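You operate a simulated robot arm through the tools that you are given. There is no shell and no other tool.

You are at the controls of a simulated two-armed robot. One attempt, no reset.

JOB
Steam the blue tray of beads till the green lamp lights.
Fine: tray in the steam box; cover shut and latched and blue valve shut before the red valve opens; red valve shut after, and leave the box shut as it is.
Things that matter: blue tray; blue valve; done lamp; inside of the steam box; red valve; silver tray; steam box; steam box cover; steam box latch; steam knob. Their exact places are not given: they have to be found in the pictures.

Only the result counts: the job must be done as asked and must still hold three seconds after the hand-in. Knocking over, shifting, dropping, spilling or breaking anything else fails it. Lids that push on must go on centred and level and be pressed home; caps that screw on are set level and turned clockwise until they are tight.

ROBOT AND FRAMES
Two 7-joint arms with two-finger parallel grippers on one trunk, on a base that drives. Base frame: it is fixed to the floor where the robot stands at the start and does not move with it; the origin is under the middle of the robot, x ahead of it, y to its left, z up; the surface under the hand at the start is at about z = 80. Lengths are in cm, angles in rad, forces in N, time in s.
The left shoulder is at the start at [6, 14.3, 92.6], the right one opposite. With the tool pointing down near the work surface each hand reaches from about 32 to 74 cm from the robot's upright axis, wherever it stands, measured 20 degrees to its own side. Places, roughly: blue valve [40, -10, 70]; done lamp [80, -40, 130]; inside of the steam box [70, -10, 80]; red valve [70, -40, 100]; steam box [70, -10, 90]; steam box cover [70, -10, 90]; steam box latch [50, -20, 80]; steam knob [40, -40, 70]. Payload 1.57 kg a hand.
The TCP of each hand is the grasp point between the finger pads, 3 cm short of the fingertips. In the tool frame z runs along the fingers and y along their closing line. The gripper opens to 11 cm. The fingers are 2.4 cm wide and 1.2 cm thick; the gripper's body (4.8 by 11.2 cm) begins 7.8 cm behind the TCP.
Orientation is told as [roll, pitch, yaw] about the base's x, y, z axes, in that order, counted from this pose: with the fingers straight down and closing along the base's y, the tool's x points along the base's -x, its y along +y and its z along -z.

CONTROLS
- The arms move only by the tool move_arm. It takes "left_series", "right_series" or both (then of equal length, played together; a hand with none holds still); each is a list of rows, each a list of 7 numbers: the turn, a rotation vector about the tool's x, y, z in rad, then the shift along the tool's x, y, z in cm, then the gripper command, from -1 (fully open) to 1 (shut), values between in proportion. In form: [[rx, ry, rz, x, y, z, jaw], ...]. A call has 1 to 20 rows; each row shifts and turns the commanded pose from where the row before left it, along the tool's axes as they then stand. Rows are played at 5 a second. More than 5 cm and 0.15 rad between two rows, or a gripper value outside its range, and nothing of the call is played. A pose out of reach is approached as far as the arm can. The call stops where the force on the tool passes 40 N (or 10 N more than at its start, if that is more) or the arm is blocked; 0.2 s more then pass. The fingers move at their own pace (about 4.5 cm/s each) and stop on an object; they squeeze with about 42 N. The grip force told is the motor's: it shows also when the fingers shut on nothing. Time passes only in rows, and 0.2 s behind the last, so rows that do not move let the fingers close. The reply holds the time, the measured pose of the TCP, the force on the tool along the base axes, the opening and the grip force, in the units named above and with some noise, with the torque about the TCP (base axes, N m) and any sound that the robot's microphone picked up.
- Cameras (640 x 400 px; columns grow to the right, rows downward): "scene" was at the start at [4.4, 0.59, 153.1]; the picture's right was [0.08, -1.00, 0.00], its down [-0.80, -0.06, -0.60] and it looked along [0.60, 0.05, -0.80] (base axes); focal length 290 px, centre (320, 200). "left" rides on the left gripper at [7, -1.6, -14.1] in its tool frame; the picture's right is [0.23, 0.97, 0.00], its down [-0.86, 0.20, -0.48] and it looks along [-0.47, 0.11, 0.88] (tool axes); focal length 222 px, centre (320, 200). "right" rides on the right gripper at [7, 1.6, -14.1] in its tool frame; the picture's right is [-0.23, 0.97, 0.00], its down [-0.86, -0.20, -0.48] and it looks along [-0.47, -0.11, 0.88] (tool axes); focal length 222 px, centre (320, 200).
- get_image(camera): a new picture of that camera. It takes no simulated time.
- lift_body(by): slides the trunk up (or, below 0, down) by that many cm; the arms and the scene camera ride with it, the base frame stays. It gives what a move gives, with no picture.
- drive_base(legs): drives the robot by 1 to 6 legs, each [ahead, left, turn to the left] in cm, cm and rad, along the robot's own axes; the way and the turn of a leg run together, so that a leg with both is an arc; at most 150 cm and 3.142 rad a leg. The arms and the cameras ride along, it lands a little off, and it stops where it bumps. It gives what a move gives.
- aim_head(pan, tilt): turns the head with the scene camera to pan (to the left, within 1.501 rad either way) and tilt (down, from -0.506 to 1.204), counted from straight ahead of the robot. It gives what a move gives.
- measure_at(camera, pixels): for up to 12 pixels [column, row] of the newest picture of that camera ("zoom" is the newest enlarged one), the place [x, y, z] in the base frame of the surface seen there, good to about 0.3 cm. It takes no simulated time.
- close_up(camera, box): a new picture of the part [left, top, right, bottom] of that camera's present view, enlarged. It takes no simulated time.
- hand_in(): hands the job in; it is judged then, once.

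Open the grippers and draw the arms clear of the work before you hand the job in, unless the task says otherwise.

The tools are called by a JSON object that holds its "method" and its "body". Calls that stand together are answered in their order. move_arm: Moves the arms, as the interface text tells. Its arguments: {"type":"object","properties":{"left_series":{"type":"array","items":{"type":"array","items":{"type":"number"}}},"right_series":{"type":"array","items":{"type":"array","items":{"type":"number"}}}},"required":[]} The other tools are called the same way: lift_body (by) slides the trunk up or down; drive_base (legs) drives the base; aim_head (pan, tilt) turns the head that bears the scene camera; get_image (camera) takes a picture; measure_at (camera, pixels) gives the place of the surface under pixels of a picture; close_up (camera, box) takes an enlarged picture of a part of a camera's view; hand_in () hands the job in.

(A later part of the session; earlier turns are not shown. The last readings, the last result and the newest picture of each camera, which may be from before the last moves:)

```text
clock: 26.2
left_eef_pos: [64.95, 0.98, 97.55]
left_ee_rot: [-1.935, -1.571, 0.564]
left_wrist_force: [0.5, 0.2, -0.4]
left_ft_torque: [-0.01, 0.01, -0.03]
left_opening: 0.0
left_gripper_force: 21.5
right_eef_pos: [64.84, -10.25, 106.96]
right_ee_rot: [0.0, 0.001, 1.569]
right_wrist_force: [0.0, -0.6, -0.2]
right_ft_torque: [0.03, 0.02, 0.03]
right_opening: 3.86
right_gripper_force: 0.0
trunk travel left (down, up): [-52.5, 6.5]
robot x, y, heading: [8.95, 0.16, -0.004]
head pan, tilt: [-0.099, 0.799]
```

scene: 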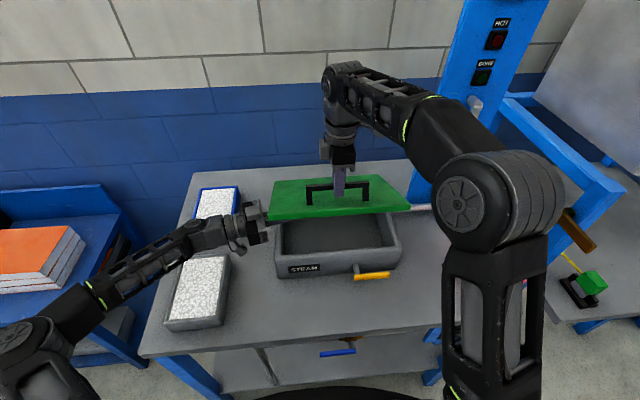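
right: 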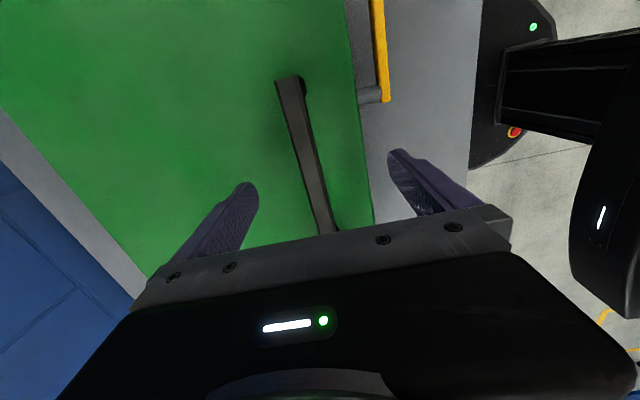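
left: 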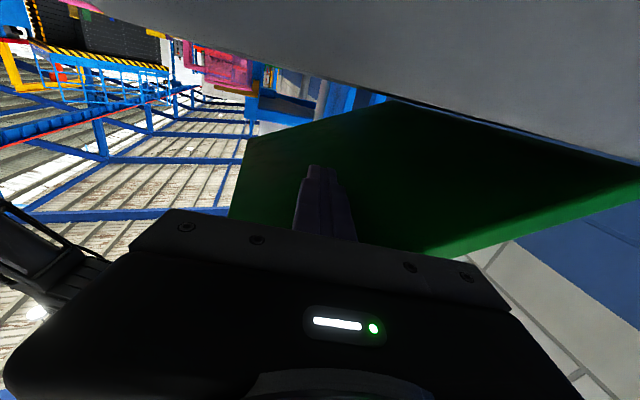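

Both hands read near-zero force with the right gripper open, so the cover may hold itself by hinge friction. I check with pictures.

{"method": "get_image", "body": {"camera": "scene"}}

{"method": "get_image", "body": {"camera": "right"}}

{"method": "close_up", "body": {"camera": "scene", "box": [230, 165, 430, 290]}}

```text
taken
```

scene: 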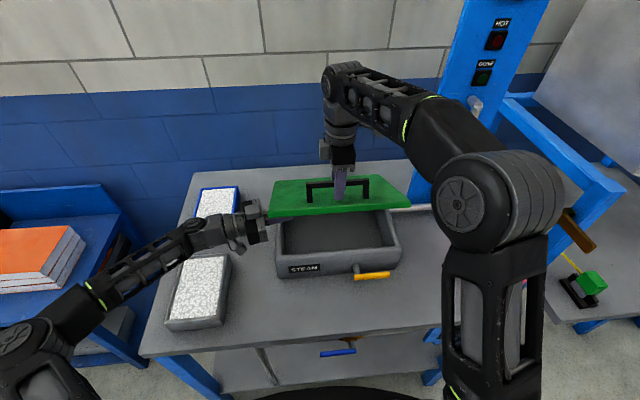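

```text
taken
```

right: 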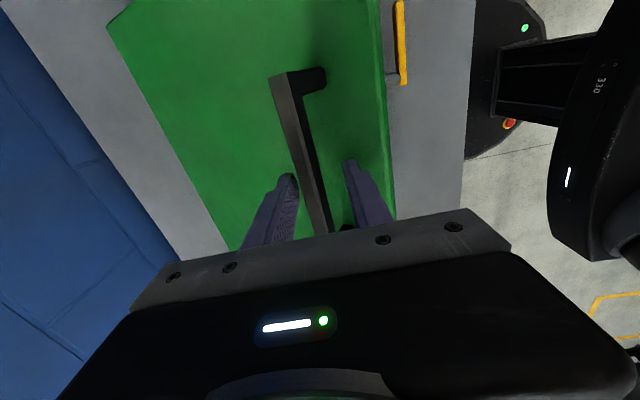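

```text
3.20 times, centred on (330, 228) of scene
```

zoom: 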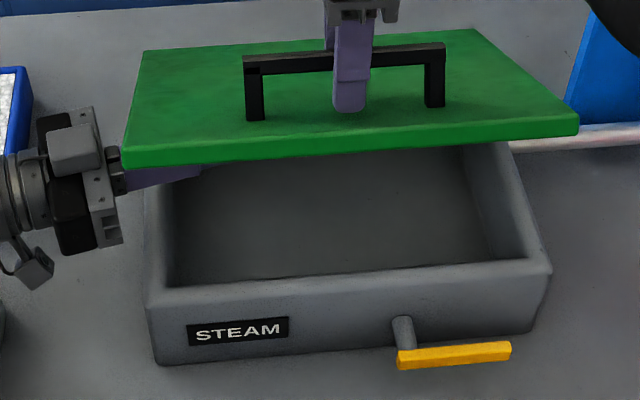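

The cover stays at ~27° on its own (hinge friction). I slide the right hand sideways (−y) off the end of the bar, then back and up away from the cover.

{"method": "move_arm", "body": {"right_series": [[0, 0, 0, 3, 0, 0, 0.3], [0, 0, 0, 3, 0, 0, 0.3], [0, 0, 0, 3, 0, 0, 0.3], [0, 0, 0, 2, 0, 0, 0.3], [0, 0, 0, 0, 3, -2.5, 0.3], [0, 0, 0, 0, 3, -2.5, 0.3], [0, 0, 0, 0, 4, 0, 0.3], [0, 0, 0, 0, 4, 0, 0.3]]}}

{"method": "get_image", "body": {"camera": "scene"}}

```text
clock: 27.4
left_eef_pos: [64.92, 0.88, 97.37]
left_ee_rot: [-0.669, -1.569, -0.7]
left_wrist_force: [-2.7, 2.4, -2.4]
left_ft_torque: [-0.06, -0.01, 0.03]
left_opening: 0.0
left_gripper_force: 21.8
right_eef_pos: [62.35, -19.39, 108.52]
right_ee_rot: [0.013, -0.021, 1.622]
right_wrist_force: [-0.6, -6.3, 1.7]
right_ft_torque: [-0.13, 0.06, -0.06]
right_opening: 3.7
right_gripper_force: 0.1
right hand out of reach, approached as far as the arm can: row 6
trunk travel left (down, up): [-52.5, 6.5]
robot x, y, heading: [8.82, 0.11, -0.003]
head pan, tilt: [-0.099, 0.799]
stopped in row 6 (right hand): the force on the tool passed its limit at 55 N (the readings are from after the stop); the commanded pose is now the measured one
```

```text
taken
```

scene: 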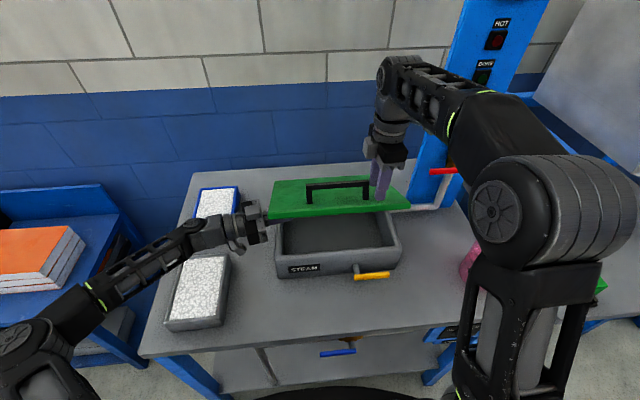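

The rear finger touched the handle's end post at y≈−18. I move 4 cm further in −y first, then back and up.

{"method": "move_arm", "body": {"right_series": [[0, 0, 0, 2, 0, 0, 0.3], [0, 0, 0, 2, 0, 0, 0.3], [0, 0, 0, 0, 3, -1, 0.3], [0, 0, 0, 0, 4, -1, 0.3], [0, 0, 0, 0, 4, 0, 0.3], [0, 0, 0, 0, 4, 0, 0.3]]}}

{"method": "get_image", "body": {"camera": "scene"}}

```text
clock: 28.8
left_eef_pos: [64.82, 1.57, 97.66]
left_ee_rot: [3.09, -1.57, 1.83]
left_wrist_force: [-0.2, 0.3, 1.0]
left_ft_torque: [0.05, -0.02, 0.02]
left_opening: 0.01
left_gripper_force: 21.1
right_eef_pos: [47.54, -23.41, 110.85]
right_ee_rot: [0.017, -0.015, 1.641]
right_wrist_force: [-1.3, -3.4, 0.3]
right_ft_torque: [0.38, -0.23, 0.0]
right_opening: 3.86
right_gripper_force: 0.0
trunk travel left (down, up): [-52.5, 6.5]
robot x, y, heading: [8.96, -0.07, 0.001]
head pan, tilt: [-0.099, 0.799]
```

```text
taken
```

scene: 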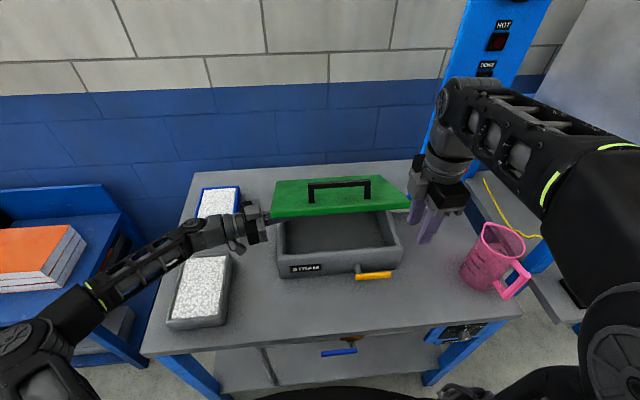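

The right hand is clear at (47.5,−23,110.9). Now I push the cover up with the left fingers along an arc around the hinge to about 60°.

{"method": "move_arm", "body": {"left_series": [[-0.04, 0, 0, -1.35, 0.636, 0.135, 1], [-0.04, 0, 0, -1.35, 0.636, 0.135, 1], [-0.04, 0, 0, -1.45, 0.956, 0.292, 1], [-0.04, 0, 0, -1.45, 0.956, 0.292, 1], [-0.04, 0, 0, -1.2, 1.12, 0.43, 1], [-0.04, 0, 0, -1.2, 1.12, 0.43, 1], [-0.04, 0, 0, -1.0, 1.3, 0.636, 1], [-0.04, 0, 0, -1.0, 1.3, 0.636, 1]]}}

{"method": "get_image", "body": {"camera": "scene"}}

```text
clock: 30.6
left_eef_pos: [73.65, 1.03, 107.45]
left_ee_rot: [0.016, -1.568, -1.061]
left_wrist_force: [-1.5, -0.9, -2.2]
left_ft_torque: [0.11, 0.06, -0.07]
left_opening: 0.0
left_gripper_force: 21.5
right_eef_pos: [47.71, -24.21, 110.83]
right_ee_rot: [0.016, -0.023, 1.627]
right_wrist_force: [-0.5, 0.1, -0.4]
right_ft_torque: [-0.02, 0.04, 0.02]
right_opening: 3.85
right_gripper_force: 0.0
trunk travel left (down, up): [-52.5, 6.5]
robot x, y, heading: [8.81, 0.02, -0.002]
head pan, tilt: [-0.099, 0.799]
```

```text
taken
```

scene: 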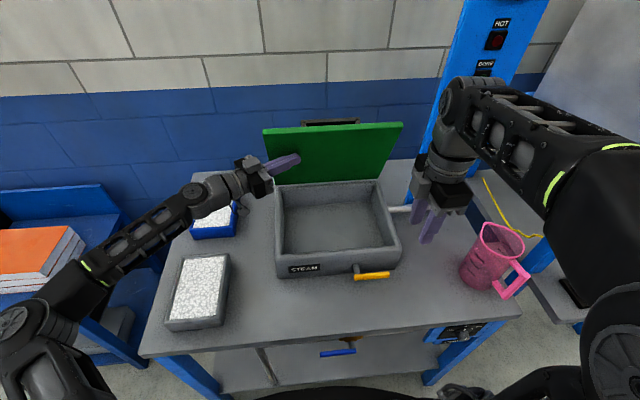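

The cover is at about 64°. I continue pushing through vertical to about 100°, watching force and whether a stop is reached.

{"method": "move_arm", "body": {"left_series": [[-0.035, 0, 0, -0.725, 1.34, 0.775, 1], [-0.035, 0, 0, -0.725, 1.34, 0.775, 1], [-0.035, 0, 0, -0.45, 1.39, 0.94, 1], [-0.035, 0, 0, -0.45, 1.39, 0.94, 1], [-0.035, 0, 0, -0.15, 1.355, 1.06, 1], [-0.035, 0, 0, -0.15, 1.355, 1.06, 1], [-0.035, 0, 0, 0.15, 1.28, 1.15, 1], [-0.035, 0, 0, 0.15, 1.28, 1.15, 1]]}}

{"method": "get_image", "body": {"camera": "scene"}}

```text
clock: 32.4
left_eef_pos: [81.81, 4.62, 108.87]
left_ee_rot: [0.033, -1.569, -0.799]
left_wrist_force: [0.0, -0.1, 0.7]
left_ft_torque: [-0.02, -0.03, -0.04]
left_opening: 0.02
left_gripper_force: 21.1
left hand out of reach, approached as far as the arm can: row 3, 4, 5, 6, 7, 8
right_eef_pos: [47.69, -24.19, 110.88]
right_ee_rot: [0.015, -0.024, 1.626]
right_wrist_force: [-0.9, 0.2, -0.1]
right_ft_torque: [0.0, 0.02, -0.02]
right_opening: 3.84
right_gripper_force: 0.0
trunk travel left (down, up): [-52.5, 6.5]
robot x, y, heading: [9.03, -0.05, -0.0]
head pan, tilt: [-0.099, 0.799]
```

```text
taken
```

scene: 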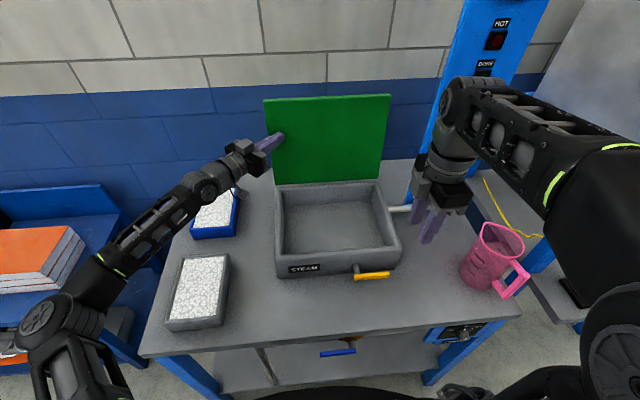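

The cover looks near vertical. I measure points on its underside to get the angle.

{"method": "measure_at", "body": {"camera": "scene", "pixels": [[330, 100], [330, 140], [330, 175], [380, 100], [375, 170], [300, 170], [330, 190], [330, 205]]}}

```text
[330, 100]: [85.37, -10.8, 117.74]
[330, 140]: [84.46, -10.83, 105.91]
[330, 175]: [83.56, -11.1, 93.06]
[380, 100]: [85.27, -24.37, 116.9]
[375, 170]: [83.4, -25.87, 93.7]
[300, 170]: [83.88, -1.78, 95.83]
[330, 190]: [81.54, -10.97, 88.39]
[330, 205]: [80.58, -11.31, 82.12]
```

The cover leans back past vertical (x 83.6 at z 93 → 85.4 at z 117.7, ≈94°), and it stays. I draw the left hand back and turn it tool-down over the blue tray to look into it.

{"method": "move_arm", "body": {"left_series": [[0, 0, 0, 0, 0, -4, 1], [0, 0, 0, 0, 0, -4, 1], [0, 0, 0, 0, 0, -4, 1], [0, 0.1428, 0, 0, 0, 0, 1], [0, 0.1428, 0, 0, 0, 0, 1], [0, 0.1428, 0, 0, 0, 0, 1], [0, 0.1428, 0, 0, 0, 0, 1], [0, 0.1428, 0, 0, 0, 0, 1], [0, 0.1428, 0, 0, 0, 0, 1], [0, 0.1428, 0, 0, 0, 0, 1], [0, 0.1428, 0, 0, 0, 0, 1]]}}

{"method": "get_image", "body": {"camera": "scene"}}

{"method": "get_image", "body": {"camera": "left"}}

```text
clock: 34.8
left_eef_pos: [68.84, 19.29, 107.71]
left_ee_rot: [0.001, -0.427, -0.768]
left_wrist_force: [0.5, -0.6, -0.4]
left_ft_torque: [-0.02, -0.03, 0.04]
left_opening: 0.0
left_gripper_force: 21.0
left hand out of reach, approached as far as the arm can: row 9, 10, 11
right_eef_pos: [47.78, -24.15, 110.83]
right_ee_rot: [0.013, -0.02, 1.626]
right_wrist_force: [-0.4, 0.5, 0.3]
right_ft_torque: [0.02, 0.0, 0.01]
right_opening: 3.86
right_gripper_force: 0.0
trunk travel left (down, up): [-52.5, 6.5]
robot x, y, heading: [8.83, 0.01, -0.003]
head pan, tilt: [-0.099, 0.799]
```

```text
taken
```

scene: 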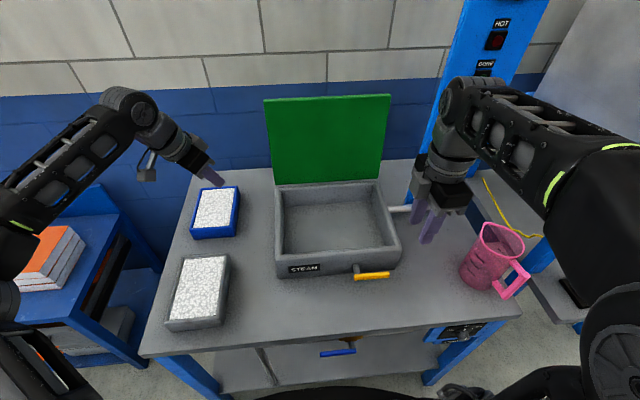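

```text
taken
```

left: 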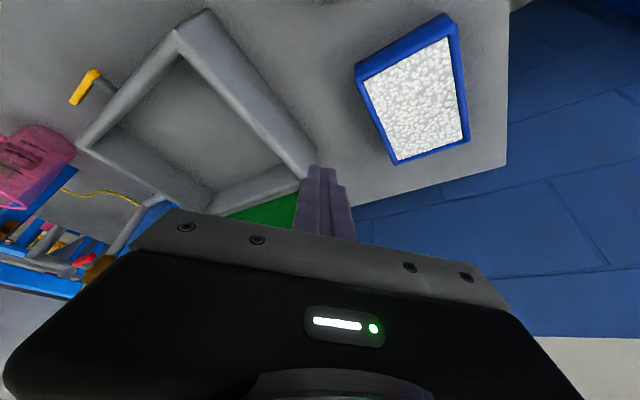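

The cover stands open by itself. I take a close-up of the blue tray from the left camera to judge bead depth and wall thickness.

{"method": "close_up", "body": {"camera": "left", "box": [340, 5, 490, 175]}}

{"method": "measure_at", "body": {"camera": "left", "pixels": [[410, 60], [370, 80], [366, 82], [362, 84], [380, 130], [458, 80], [464, 90], [420, 110]]}}

```text
2.35 times, centred on (415, 90) of left
```

zoom: 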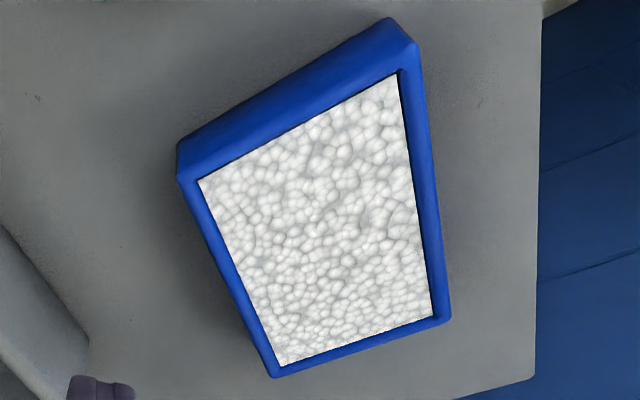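

```text
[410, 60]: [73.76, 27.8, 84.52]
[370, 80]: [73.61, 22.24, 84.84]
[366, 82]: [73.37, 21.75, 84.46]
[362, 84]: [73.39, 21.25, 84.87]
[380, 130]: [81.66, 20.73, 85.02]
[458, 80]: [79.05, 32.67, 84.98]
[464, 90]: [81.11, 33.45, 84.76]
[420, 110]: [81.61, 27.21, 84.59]
```

Beads fill to z≈84.6, just under the 85 rim; walls are ~0.9 cm thick. I turn the left hand to close along y, open it ~4.5 cm and bring it above the tray's right long wall (y≈20.75) near mid-length.

{"method": "move_arm", "body": {"left_series": [[-0.053, 0, -0.1165, 0, 0, 0, 0.18], [-0.053, 0, -0.1165, 0, 0, 0, 0.18], [-0.053, 0, -0.1165, 0, 0, 0, 0.18], [-0.053, 0, -0.1165, 0, 0, 0, 0.18], [-0.053, 0, -0.1165, 0, 0, 0, 0.18], [-0.053, 0, -0.1165, 0, 0, 0, 0.18], [0, 0, 0, -0.83, 0.29, 3.83, 0.18], [0, 0, 0, -0.83, 0.29, 3.83, 0.18], [0, 0, 0, -0.83, 0.29, 3.83, 0.18], [0, 0, 0, -0.83, 0.29, 3.83, 0.18], [0, 0, 0, 0, 0, 0, 0.18]]}}

{"method": "get_image", "body": {"camera": "left"}}

{"method": "get_image", "body": {"camera": "scene"}}

```text
clock: 37.2
left_eef_pos: [74.34, 25.34, 95.27]
left_ee_rot: [0.002, -0.427, -0.001]
left_wrist_force: [0.1, 0.1, -0.3]
left_ft_torque: [-0.01, 0.0, 0.01]
left_opening: 4.52
left_gripper_force: 0.0
left hand out of reach, approached as far as the arm can: row 5, 6, 7, 8, 9, 10
right_eef_pos: [47.69, -24.22, 110.9]
right_ee_rot: [0.014, -0.023, 1.628]
right_wrist_force: [-0.8, -0.7, 0.0]
right_ft_torque: [-0.03, -0.04, -0.03]
right_opening: 3.86
right_gripper_force: 0.0
trunk travel left (down, up): [-52.5, 6.5]
robot x, y, heading: [8.88, 0.06, -0.001]
head pan, tilt: [-0.099, 0.799]
```

```text
taken
```

left: 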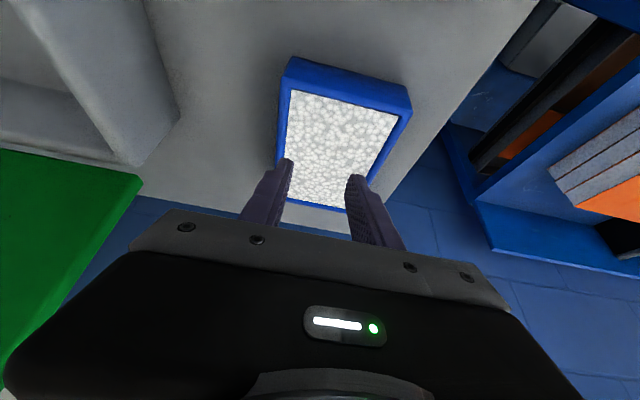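

```text
taken
```

scene: 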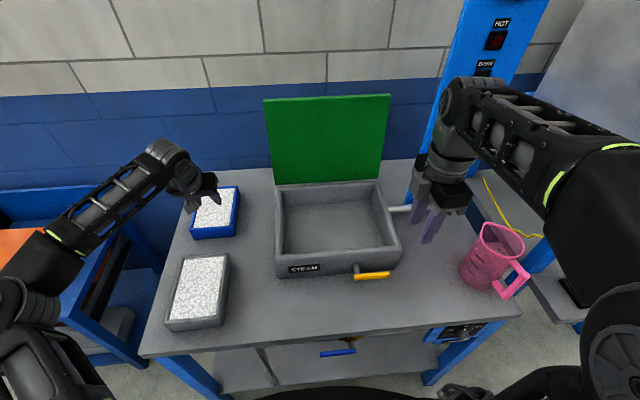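

The left arm reports being out of reach though the target is near; posture limits seem to matter. I probe with small steps in −y to see how it responds.

{"method": "move_arm", "body": {"left_series": [[0, 0, 0, 0, 0, -0.5, 0.18], [0, 0, 0, 0, 0, -0.5, 0.18]]}}

```text
clock: 37.8
left_eef_pos: [73.89, 25.47, 96.12]
left_ee_rot: [0.001, -0.427, 0.0]
left_wrist_force: [0.1, 0.1, 1.0]
left_ft_torque: [0.02, 0.01, 0.03]
left_opening: 4.52
left_gripper_force: 0.0
right_eef_pos: [47.74, -24.27, 110.83]
right_ee_rot: [0.013, -0.022, 1.628]
right_wrist_force: [0.0, -0.3, 0.9]
right_ft_torque: [0.01, 0.0, 0.03]
right_opening: 3.86
right_gripper_force: 0.2
trunk travel left (down, up): [-52.5, 6.5]
robot x, y, heading: [9.13, -0.04, -0.001]
head pan, tilt: [-0.099, 0.799]
```

The command is re-based to the achieved pose. I now try moving −y 4.7 cm and then +x in small rows.

{"method": "move_arm", "body": {"left_series": [[0, 0, 0, 0, -1.6, 0, 0.18], [0, 0, 0, 0, -1.6, 0, 0.18], [0, 0, 0, 0, -1.5, 0, 0.18], [0, 0, 0, -1.8, 0, 0.8, 0.18], [0, 0, 0, -1.8, 0, 0.8, 0.18], [0, 0, 0, 0, 0, 0, 0.18]]}}

{"method": "get_image", "body": {"camera": "left"}}

```text
clock: 39.2
left_eef_pos: [73.94, 24.54, 95.28]
left_ee_rot: [0.003, -0.426, -0.001]
left_wrist_force: [0.4, 0.7, 0.4]
left_ft_torque: [0.0, 0.0, -0.02]
left_opening: 4.5
left_gripper_force: 0.1
left hand out of reach, approached as far as the arm can: row 2, 3, 4, 5
right_eef_pos: [47.73, -24.26, 110.94]
right_ee_rot: [0.015, -0.025, 1.627]
right_wrist_force: [0.1, 0.5, 0.0]
right_ft_torque: [-0.02, -0.01, -0.02]
right_opening: 3.84
right_gripper_force: 0.1
trunk travel left (down, up): [-52.5, 6.5]
robot x, y, heading: [8.98, -0.25, -0.003]
head pan, tilt: [-0.099, 0.799]
```

```text
taken
```

left: 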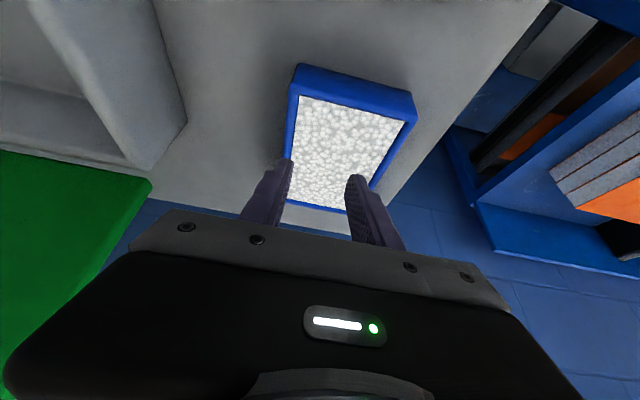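

The posture is stuck on a joint-limited branch (elbow swung out). I bring the left hand back up and toward its starting posture to recover a better elbow configuration.

{"method": "move_arm", "body": {"left_series": [[0, 0, 0, 0, 0, -4, 0.18], [0, 0, 0, 0, 0, -4, 0.18], [0, 0.142, 0, 3, 0, -2, 0.18], [0, 0.142, 0, 4, 0, 0, 0.18], [0, 0.143, 0, 4, 0, 0, 0.18], [0, 0, 0, 4, 0, 0, 0.18], [0, 0, 0, 4, -2, 0, 0.18], [0, 0, 0, 2, -4, 0, 0.18], [0, 0, 0, 0, -4, 0, 0.18], [0, 0, 0, 0, -3, 0, 0.18]]}}

{"method": "get_image", "body": {"camera": "scene"}}

```text
clock: 41.4
left_eef_pos: [48.68, 12.03, 101.31]
left_ee_rot: [-0.001, -0.001, 0.0]
left_wrist_force: [0.7, 0.0, -0.5]
left_ft_torque: [-0.04, 0.04, 0.01]
left_opening: 4.5
left_gripper_force: 0.0
left hand out of reach, approached as far as the arm can: row 5
right_eef_pos: [47.75, -24.15, 110.86]
right_ee_rot: [0.016, -0.022, 1.627]
right_wrist_force: [0.1, -0.2, -0.1]
right_ft_torque: [0.0, -0.01, 0.03]
right_opening: 3.85
right_gripper_force: 0.1
trunk travel left (down, up): [-52.5, 6.5]
robot x, y, heading: [9.22, 0.42, -0.004]
head pan, tilt: [-0.099, 0.799]
```

```text
taken
```

scene: 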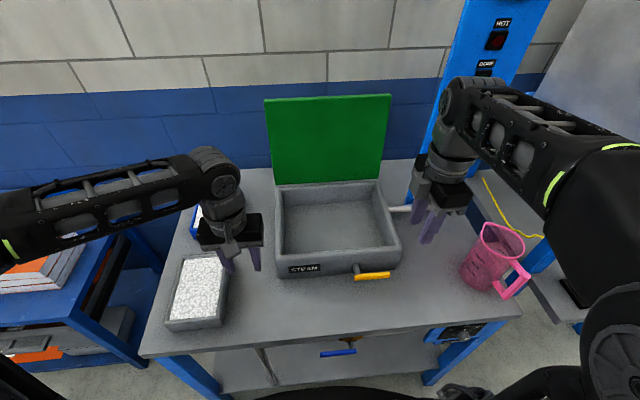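

The hand is back tool-down at (48.7,12,101). Now I move forward toward the tray's right wall while vertical, to see how far this posture goes.

{"method": "move_arm", "body": {"left_series": [[0, 0, 0, -4, 1.5, 0, 0.18], [0, 0, 0, -4, 1.5, 0, 0.18], [0, 0, 0, -4, 1.5, 0, 0.18], [0, 0, 0, -4, 1.5, 0, 0.18], [0, 0, 0, -4, 1.5, 0, 0.18], [0, 0, 0, -4, 1.2, 0, 0.18]]}}

{"method": "get_image", "body": {"camera": "scene"}}

```text
clock: 42.8
left_eef_pos: [61.41, 27.48, 97.98]
left_ee_rot: [-0.001, -0.006, 0.0]
left_wrist_force: [0.0, -0.5, 0.5]
left_ft_torque: [0.01, 0.02, -0.03]
left_opening: 4.51
left_gripper_force: 0.1
left hand out of reach, approached as far as the arm can: row 1, 2, 3, 4, 5, 6
right_eef_pos: [47.69, -24.22, 110.93]
right_ee_rot: [0.013, -0.022, 1.629]
right_wrist_force: [0.1, -1.0, -0.2]
right_ft_torque: [-0.02, 0.0, 0.03]
right_opening: 3.86
right_gripper_force: 0.1
trunk travel left (down, up): [-52.5, 6.5]
robot x, y, heading: [9.21, 0.11, -0.003]
head pan, tilt: [-0.099, 0.799]
```

```text
taken
```

scene: 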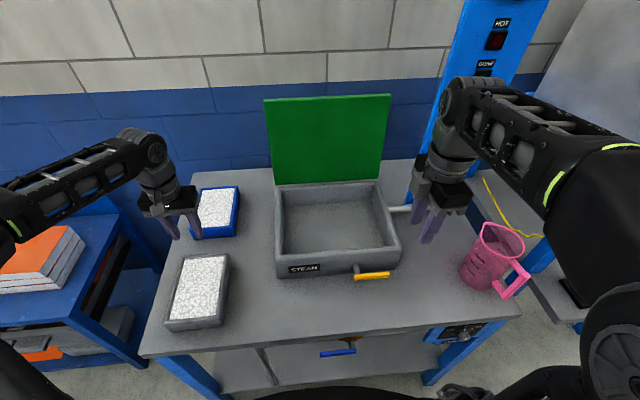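

This branch limits forward motion. I return the left hand to the earlier waypoint (47,34.5,109), where the posture was good, and compare the arm's look with the earlier picture.

{"method": "move_arm", "body": {"left_series": [[0, 0, 0, 0, 0, -4, 0.18], [0, 0, 0, 3, 2, -3, 0.18], [0, 0, 0, 4, 2, -2, 0.18], [0, 0, 0, 4, 2, -2, 0.18], [0, 0, 0, 3.4, 1, 0, 0.18]]}}

{"method": "get_image", "body": {"camera": "scene"}}

```text
clock: 44.0
left_eef_pos: [45.93, 33.58, 108.78]
left_ee_rot: [0.004, -0.012, -0.036]
left_wrist_force: [-3.0, 9.1, -3.4]
left_ft_torque: [-1.01, -0.35, -0.02]
left_opening: 4.51
left_gripper_force: 0.0
left hand out of reach, approached as far as the arm can: row 1
right_eef_pos: [47.65, -24.44, 110.78]
right_ee_rot: [0.011, -0.026, 1.625]
right_wrist_force: [-0.4, -2.3, -0.1]
right_ft_torque: [0.15, -0.01, 0.02]
right_opening: 3.82
right_gripper_force: 0.0
trunk travel left (down, up): [-52.5, 6.5]
robot x, y, heading: [8.98, -0.08, 0.001]
head pan, tilt: [-0.099, 0.799]
```

```text
taken
```

scene: 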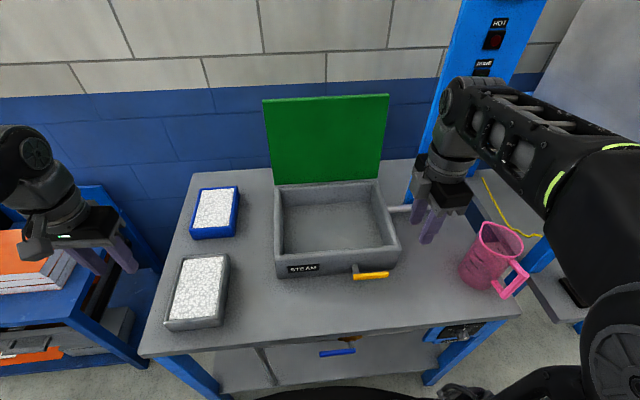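

A 9 N side force shows on the left arm, maybe it touches something. I turn the head left to look at the left arm's posture.

{"method": "aim_head", "body": {"pan": 1.0, "tilt": 0.8}}

{"method": "get_image", "body": {"camera": "scene"}}

{"method": "get_image", "body": {"camera": "left"}}

```text
clock: 45.4
left_eef_pos: [46.34, 33.49, 108.77]
left_ee_rot: [0.0, -0.019, -0.049]
left_wrist_force: [0.6, 0.0, 0.2]
left_ft_torque: [0.0, 0.0, 0.01]
left_opening: 4.5
left_gripper_force: 0.0
right_eef_pos: [47.68, -24.18, 110.8]
right_ee_rot: [0.014, -0.022, 1.627]
right_wrist_force: [0.0, -0.6, 0.3]
right_ft_torque: [-0.02, 0.03, 0.0]
right_opening: 3.85
right_gripper_force: 0.0
trunk travel left (down, up): [-52.5, 6.5]
robot x, y, heading: [8.79, 0.25, -0.002]
head pan, tilt: [1.0, 0.799]
```

```text
taken
```

scene: 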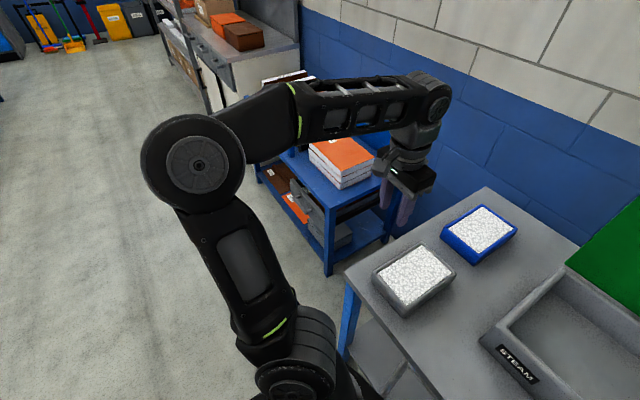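

```text
taken
```

left: 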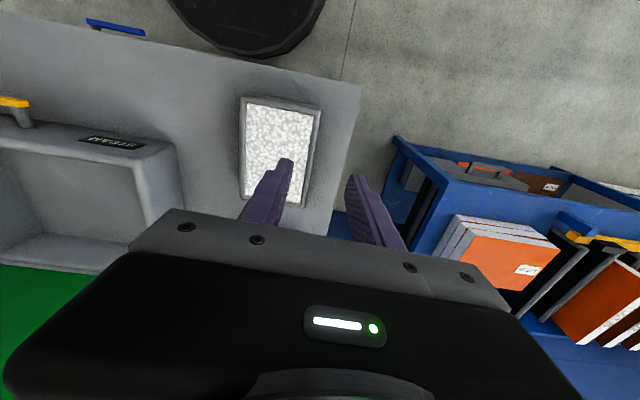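

I measure the elbow, wrist and shoulder positions of the left arm in this picture.

{"method": "measure_at", "body": {"camera": "scene", "pixels": [[195, 165], [240, 120], [270, 300], [290, 370], [430, 100], [405, 140], [340, 110]]}}

```text
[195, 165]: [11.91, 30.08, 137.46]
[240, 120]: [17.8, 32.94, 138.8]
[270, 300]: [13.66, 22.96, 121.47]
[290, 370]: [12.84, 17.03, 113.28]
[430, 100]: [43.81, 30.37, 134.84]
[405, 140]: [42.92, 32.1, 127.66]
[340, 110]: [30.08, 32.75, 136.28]
```

The elbow is up and above the shoulder now. I retrace the very first waypoint path in reverse (to rel. start pose, about (62,10,109)) to see if reach returns.

{"method": "move_arm", "body": {"left_series": [[0, 0.019, -0.049, -2.5, -4, 0, 0.18], [0, 0, 0, -2.5, -4, 0, 0.18], [0, 0, 0, -2.5, -4, 0, 0.18], [0, 0, 0, -2.5, -4, 0, 0.18], [0, 0, 0, -2.5, -4, 0, 0.18], [0, 0, 0, -2.5, -3, 0, 0.18]]}}

{"method": "aim_head", "body": {"pan": 0.3, "tilt": 0.8}}

{"method": "get_image", "body": {"camera": "scene"}}

```text
clock: 46.8
left_eef_pos: [61.7, 12.51, 108.01]
left_ee_rot: [0.002, 0.019, 0.05]
left_wrist_force: [0.7, 0.2, -0.9]
left_ft_torque: [0.0, 0.0, -0.03]
left_opening: 4.51
left_gripper_force: 0.0
right_eef_pos: [47.75, -24.34, 110.79]
right_ee_rot: [0.015, -0.023, 1.628]
right_wrist_force: [0.1, -0.5, 1.0]
right_ft_torque: [0.03, -0.01, -0.01]
right_opening: 3.84
right_gripper_force: 0.1
trunk travel left (down, up): [-52.5, 6.5]
robot x, y, heading: [8.62, 0.25, 0.001]
head pan, tilt: [1.0, 0.799]
```

```text
clock: 47.8
left_eef_pos: [61.6, 12.64, 108.1]
left_ee_rot: [0.003, 0.021, 0.049]
left_wrist_force: [0.0, 0.1, 0.0]
left_ft_torque: [-0.04, -0.01, 0.05]
left_opening: 4.5
left_gripper_force: 0.1
right_eef_pos: [47.78, -24.15, 110.89]
right_ee_rot: [0.015, -0.022, 1.627]
right_wrist_force: [-0.4, 0.1, -1.0]
right_ft_torque: [0.03, -0.02, 0.03]
right_opening: 3.86
right_gripper_force: 0.1
trunk travel left (down, up): [-52.5, 6.5]
robot x, y, heading: [8.72, -0.3, -0.006]
head pan, tilt: [0.3, 0.799]
```

```text
taken
```

scene: 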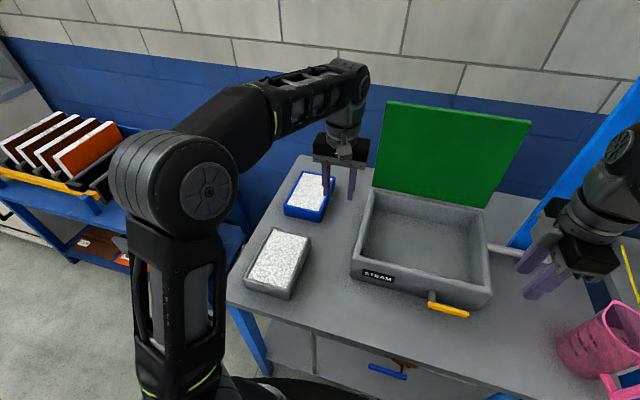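

Posture recovered at (61.6,12.6,108). I fix the small yaw/pitch error, move over toward the tray and add a forward tilt of 0.3 rad.

{"method": "move_arm", "body": {"left_series": [[0, -0.021, 0.049, -2.1, 2.7, 1.7, 0.18], [0, 0, 0, -2.1, 2.7, 1.7, 0.18], [0, 0, 0, -2.1, 2.7, 1.7, 0.18], [0, -0.1, 0, 0, 0, 0, 0.18], [0, -0.1, 0, 0, 0, 0, 0.18], [0, -0.1, 0, 0, 0, 0, 0.18], [0, 0, 0, 0, 0, 0, 0.18]]}}

{"method": "get_image", "body": {"camera": "scene"}}

```text
clock: 49.4
left_eef_pos: [67.74, 20.83, 102.67]
left_ee_rot: [0.0, -0.302, 0.0]
left_wrist_force: [-0.3, 0.2, -0.7]
left_ft_torque: [0.02, -0.02, 0.01]
left_opening: 4.49
left_gripper_force: 0.1
right_eef_pos: [47.74, -24.21, 110.79]
right_ee_rot: [0.015, -0.023, 1.627]
right_wrist_force: [-0.5, -0.2, -0.6]
right_ft_torque: [0.0, 0.06, -0.01]
right_opening: 3.86
right_gripper_force: 0.1
trunk travel left (down, up): [-52.5, 6.5]
robot x, y, heading: [9.09, -0.1, -0.002]
head pan, tilt: [0.3, 0.799]
```

```text
taken
```

scene: 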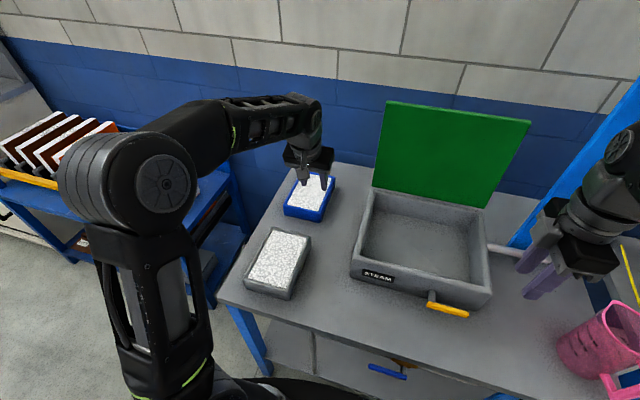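

Good posture at (67.7,20.8,102.7), tilt −0.302. I move down-forward to (80.5,20.75,90), fingertips ~2 cm above the rim.

{"method": "move_arm", "body": {"left_series": [[0, 0, 0, -2.11, 0, 3.98, 0.18], [0, 0, 0, -2.11, 0, 3.98, 0.18], [0, 0, 0, -2.11, 0, 3.98, 0.18], [0, 0, 0, -2.11, 0, 3.98, 0.18], [0, 0, 0, 0, 0, 0, 0.18]]}}

{"method": "get_image", "body": {"camera": "left"}}

{"method": "get_image", "body": {"camera": "scene"}}

```text
clock: 50.6
left_eef_pos: [80.75, 21.15, 89.91]
left_ee_rot: [0.001, -0.303, 0.001]
left_wrist_force: [0.9, 0.1, 0.4]
left_ft_torque: [-0.01, -0.05, 0.04]
left_opening: 4.5
left_gripper_force: 0.1
right_eef_pos: [47.62, -24.22, 110.93]
right_ee_rot: [0.015, -0.021, 1.629]
right_wrist_force: [0.1, -0.4, -0.4]
right_ft_torque: [0.03, 0.0, 0.04]
right_opening: 3.84
right_gripper_force: 0.0
trunk travel left (down, up): [-52.5, 6.5]
robot x, y, heading: [9.15, 0.0, -0.003]
head pan, tilt: [0.3, 0.799]
```

```text
taken
```

left: 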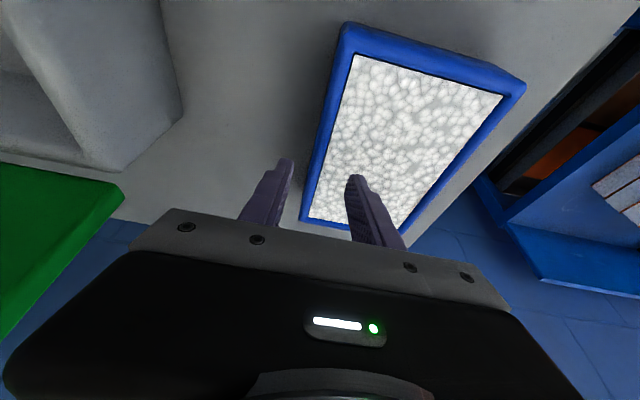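

```text
taken
```

scene: 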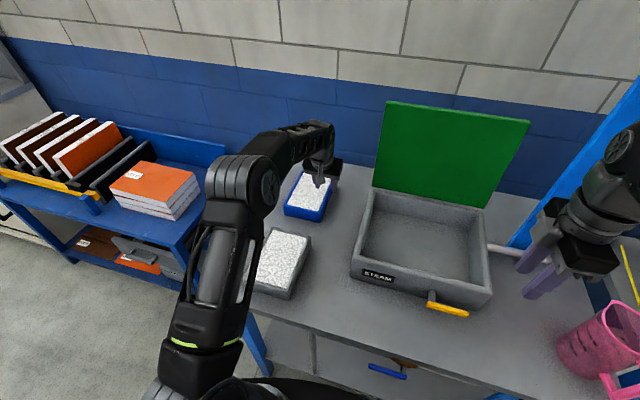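

The fingers straddle the right wall (finger tips at (285,160) and (355,178), wall between). I lower gently to touch whether the inner finger can enter the beads.

{"method": "move_arm", "body": {"left_series": [[0, 0, 0, 0.297, -0.2, 0.955, 0.18], [0, 0, 0, 0.297, 0, 0.955, 0.18], [0, 0, 0, 0.15, 0, 0.48, 0.18], [0, 0, 0, 0.15, 0, 0.48, 0.18], [0, 0, 0, 0, 0, 0, 0.18]]}}

```text
clock: 51.8
left_eef_pos: [80.57, 20.72, 87.08]
left_ee_rot: [0.002, -0.3, -0.001]
left_wrist_force: [-0.4, -0.7, -0.4]
left_ft_torque: [0.01, 0.03, 0.01]
left_opening: 4.51
left_gripper_force: 0.0
right_eef_pos: [47.78, -24.19, 110.78]
right_ee_rot: [0.014, -0.024, 1.628]
right_wrist_force: [0.9, 0.3, -0.6]
right_ft_torque: [0.01, 0.03, -0.02]
right_opening: 3.87
right_gripper_force: 0.0
trunk travel left (down, up): [-52.5, 6.5]
robot x, y, heading: [8.84, -0.02, -0.002]
head pan, tilt: [0.3, 0.799]
```

At z=87.1 the tip is ~0.7 cm below bead level with no force, so the finger can enter. I lower further by 2.5 cm.

{"method": "move_arm", "body": {"left_series": [[0, 0, 0, 0.18, 0, 0.573, 0.18], [0, 0, 0, 0.18, 0, 0.573, 0.18], [0, 0, 0, 0.18, 0, 0.573, 0.18], [0, 0, 0, 0.18, 0, 0.573, 0.18], [0, 0, 0, 0, 0, 0, 0.18]]}}

{"method": "get_image", "body": {"camera": "left"}}

```text
clock: 53.0
left_eef_pos: [80.63, 20.67, 84.54]
left_ee_rot: [0.002, -0.301, 0.0]
left_wrist_force: [-0.7, -0.7, -0.4]
left_ft_torque: [0.01, 0.02, 0.01]
left_opening: 4.49
left_gripper_force: 0.1
right_eef_pos: [47.7, -24.07, 110.74]
right_ee_rot: [0.015, -0.024, 1.626]
right_wrist_force: [-0.8, -0.5, 0.3]
right_ft_torque: [-0.04, 0.01, 0.02]
right_opening: 3.85
right_gripper_force: 0.1
trunk travel left (down, up): [-52.5, 6.5]
robot x, y, heading: [9.19, 0.09, -0.001]
head pan, tilt: [0.3, 0.799]
```

```text
taken
```

left: 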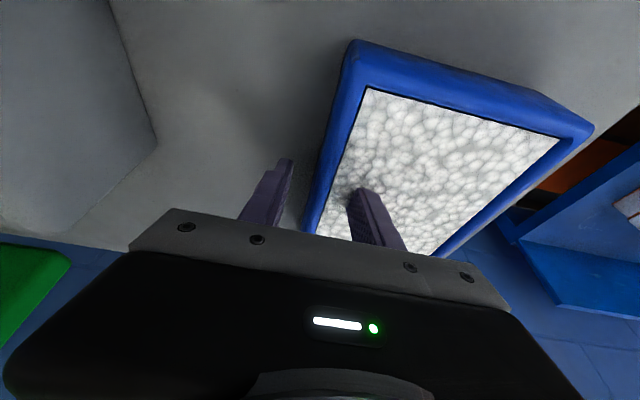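

The finger entered the beads freely. I close the gripper on the wall.

{"method": "move_arm", "body": {"left_series": [[0, 0, 0, 0, 0, 0, 1], [0, 0, 0, 0, 0, 0, 1], [0, 0, 0, 0, 0, 0, 1], [0, 0, 0, 0, 0, 0, 1], [0, 0, 0, 0, 0, 0, 1], [0, 0, 0, 0, 0, 0, 1]]}}

{"method": "get_image", "body": {"camera": "left"}}

```text
clock: 54.4
left_eef_pos: [80.63, 20.7, 84.66]
left_ee_rot: [0.002, -0.301, 0.002]
left_wrist_force: [0.6, 0.8, 0.1]
left_ft_torque: [-0.15, -0.01, 0.02]
left_opening: 0.99
left_gripper_force: 28.0
right_eef_pos: [47.64, -24.19, 110.83]
right_ee_rot: [0.015, -0.024, 1.628]
right_wrist_force: [0.1, -0.6, 0.6]
right_ft_torque: [0.01, 0.01, -0.02]
right_opening: 3.84
right_gripper_force: 0.0
trunk travel left (down, up): [-52.5, 6.5]
robot x, y, heading: [9.07, -0.14, -0.001]
head pan, tilt: [0.3, 0.799]
```

```text
taken
```

left: 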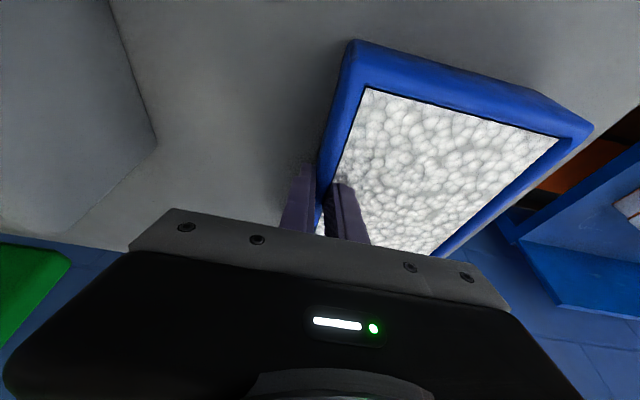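

Gripped on the 1 cm wall. I lift 2 cm slowly and look at weight and tilt.

{"method": "move_arm", "body": {"left_series": [[0, 0, 0, -0.15, 0, -0.478, 1], [0, 0, 0, -0.15, 0, -0.478, 1], [0, 0, 0, -0.15, 0, -0.478, 1], [0, 0, 0, -0.15, 0, -0.478, 1], [0, 0, 0, 0, 0, 0, 1]]}}

{"method": "get_image", "body": {"camera": "left"}}

{"method": "close_up", "body": {"camera": "scene", "box": [220, 120, 380, 220]}}

```text
clock: 55.6
left_eef_pos: [80.56, 20.51, 86.74]
left_ee_rot: [0.001, -0.302, -0.002]
left_wrist_force: [-0.9, -0.4, -2.4]
left_ft_torque: [-0.18, 0.08, 0.01]
left_opening: 0.95
left_gripper_force: 28.2
right_eef_pos: [47.8, -24.2, 110.74]
right_ee_rot: [0.014, -0.023, 1.627]
right_wrist_force: [0.4, -0.8, -0.4]
right_ft_torque: [0.0, 0.0, 0.02]
right_opening: 3.85
right_gripper_force: 0.1
trunk travel left (down, up): [-52.5, 6.5]
robot x, y, heading: [9.22, -0.05, -0.0]
head pan, tilt: [0.3, 0.799]
```

```text
taken
```

left: 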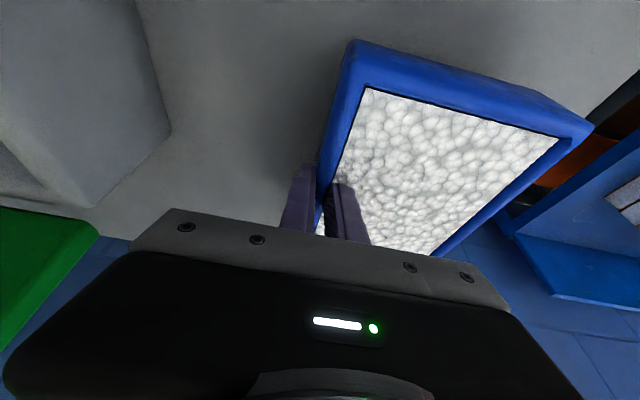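

```text
4.00 times, centred on (300, 170) of scene
```

zoom: 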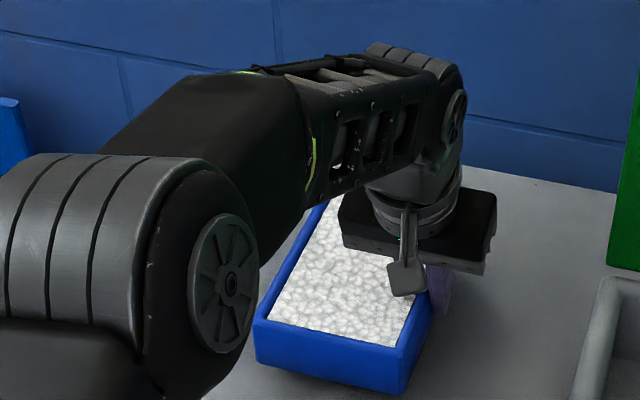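

The tray lifts rigidly (about 2.5 N, no slip in the camera view). I raise it to z≈99 and then draw it back 12 cm in x to stay clear of the open cover.

{"method": "move_arm", "body": {"left_series": [[0, 0, 0, -0.75, 0, -2.4, 1], [0, 0, 0, -0.75, 0, -2.4, 1], [0, 0, 0, -0.75, 0, -2.4, 1], [0, 0, 0, -0.75, 0, -2.4, 1], [0, 0, 0, -0.75, 0, -2.4, 1], [0, 0, 0, 2.87, 0, -0.89, 1], [0, 0, 0, 2.87, 0, -0.89, 1], [0, 0, 0, 2.87, 0, -0.89, 1], [0, 0, 0, 2.87, 0, -0.89, 1], [0, 0, 0, 0, 0, 0, 1]]}}

{"method": "get_image", "body": {"camera": "left"}}

{"method": "get_image", "body": {"camera": "scene"}}

```text
clock: 57.8
left_eef_pos: [68.56, 20.79, 98.98]
left_ee_rot: [0.003, -0.303, 0.0]
left_wrist_force: [-0.5, -0.1, -3.5]
left_ft_torque: [-0.15, 0.04, 0.0]
left_opening: 0.96
left_gripper_force: 28.3
right_eef_pos: [47.69, -24.25, 110.88]
right_ee_rot: [0.014, -0.02, 1.627]
right_wrist_force: [0.1, -0.1, 0.5]
right_ft_torque: [0.02, 0.02, 0.0]
right_opening: 3.85
right_gripper_force: 0.0
trunk travel left (down, up): [-52.5, 6.5]
robot x, y, heading: [9.19, -0.18, -0.004]
head pan, tilt: [0.3, 0.799]
```

```text
taken
```

left: 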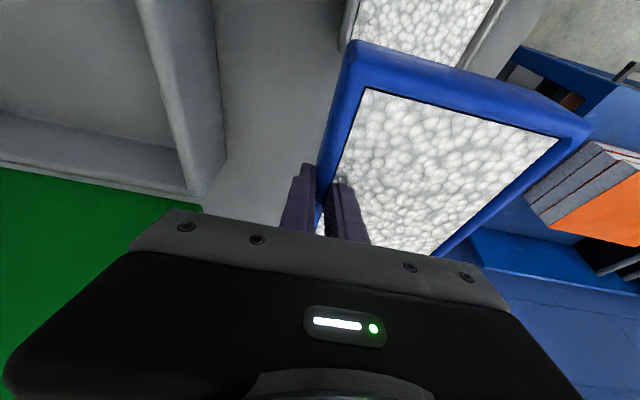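

```text
taken
```

scene: 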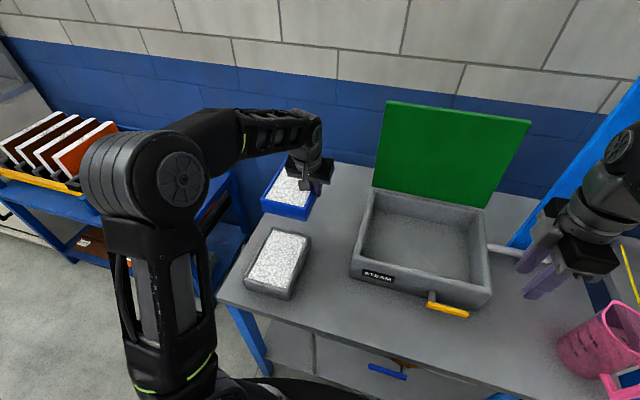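

The tray is level and firm at (68.6,20.8,99). Now I carry it sideways (−y) over the box, 16 cm first, then check.

{"method": "move_arm", "body": {"left_series": [[0, 0, 0, 0, -2.5, 0, 1], [0, 0, 0, 0, -3, 0, 1], [0, 0, 0, 0, -3, 0, 1], [0, 0, 0, 0, -3, 0, 1], [0, 0, 0, 0, -3, 0, 1], [0, 0, 0, 0, -3, 0, 1], [0, 0, 0, 0, -2.5, 0, 1], [0, 0, 0, 0, 0, 0, 1]]}}

{"method": "get_image", "body": {"camera": "left"}}

{"method": "get_image", "body": {"camera": "scene"}}

```text
clock: 59.6
left_eef_pos: [68.44, 0.45, 99.26]
left_ee_rot: [0.004, -0.301, 0.001]
left_wrist_force: [-0.2, 0.5, -2.6]
left_ft_torque: [-0.18, -0.02, 0.03]
left_opening: 0.99
left_gripper_force: 27.1
right_eef_pos: [47.71, -24.22, 110.78]
right_ee_rot: [0.016, -0.023, 1.627]
right_wrist_force: [0.0, -0.2, -0.1]
right_ft_torque: [0.0, 0.0, 0.0]
right_opening: 3.82
right_gripper_force: 0.0
trunk travel left (down, up): [-52.5, 6.5]
robot x, y, heading: [9.17, -0.08, 0.003]
head pan, tilt: [0.3, 0.799]
```

```text
taken
```

left: 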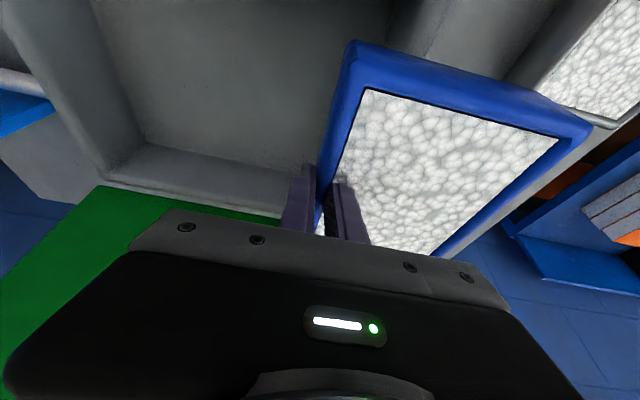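

```text
taken
```

scene: 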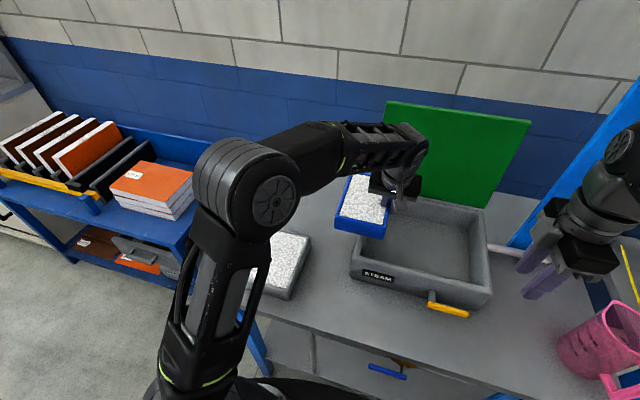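

Fine so far. I continue 14 cm further in −y so the tray is above the middle of the box.

{"method": "move_arm", "body": {"left_series": [[0, 0, 0, 0, -2.5, 0, 1], [0, 0, 0, 0, -3, 0, 1], [0, 0, 0, 0, -3, 0, 1], [0, 0, 0, 0, -3, 0, 1], [0, 0, 0, 0, -2.5, 0, 1], [0, 0, 0, 0, 0, 0, 1]]}}

{"method": "get_image", "body": {"camera": "left"}}

{"method": "aim_head", "body": {"pan": -0.05, "tilt": 0.85}}

{"method": "get_image", "body": {"camera": "scene"}}

```text
clock: 61.0
left_eef_pos: [68.75, -13.38, 99.38]
left_ee_rot: [0.001, -0.301, 0.001]
left_wrist_force: [-0.5, 0.3, -3.0]
left_ft_torque: [-0.17, 0.05, 0.02]
left_opening: 1.0
left_gripper_force: 28.2
right_eef_pos: [47.69, -24.26, 110.81]
right_ee_rot: [0.014, -0.022, 1.625]
right_wrist_force: [0.0, 0.7, -0.8]
right_ft_torque: [0.02, -0.02, 0.03]
right_opening: 3.87
right_gripper_force: 0.1
trunk travel left (down, up): [-52.5, 6.5]
robot x, y, heading: [8.73, 0.44, -0.003]
head pan, tilt: [0.3, 0.799]
```

```text
taken
```

left: 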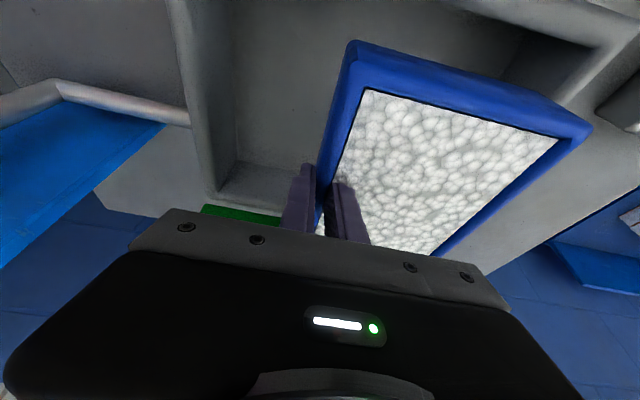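

```text
clock: 61.9
left_eef_pos: [68.66, -13.32, 99.3]
left_ee_rot: [0.002, -0.303, 0.0]
left_wrist_force: [0.6, 0.1, -3.1]
left_ft_torque: [-0.17, 0.01, -0.01]
left_opening: 0.98
left_gripper_force: 28.6
right_eef_pos: [47.72, -24.22, 110.78]
right_ee_rot: [0.013, -0.025, 1.627]
right_wrist_force: [0.3, 0.1, 0.3]
right_ft_torque: [0.0, 0.01, -0.02]
right_opening: 3.84
right_gripper_force: 0.1
trunk travel left (down, up): [-52.5, 6.5]
robot x, y, heading: [9.27, 0.06, -0.005]
head pan, tilt: [-0.051, 0.85]
```

```text
taken
```

scene: 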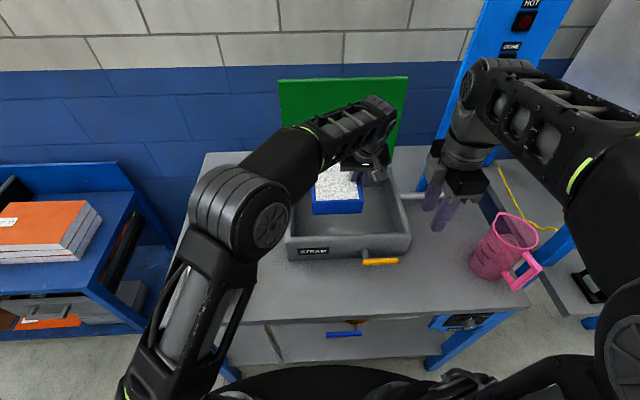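

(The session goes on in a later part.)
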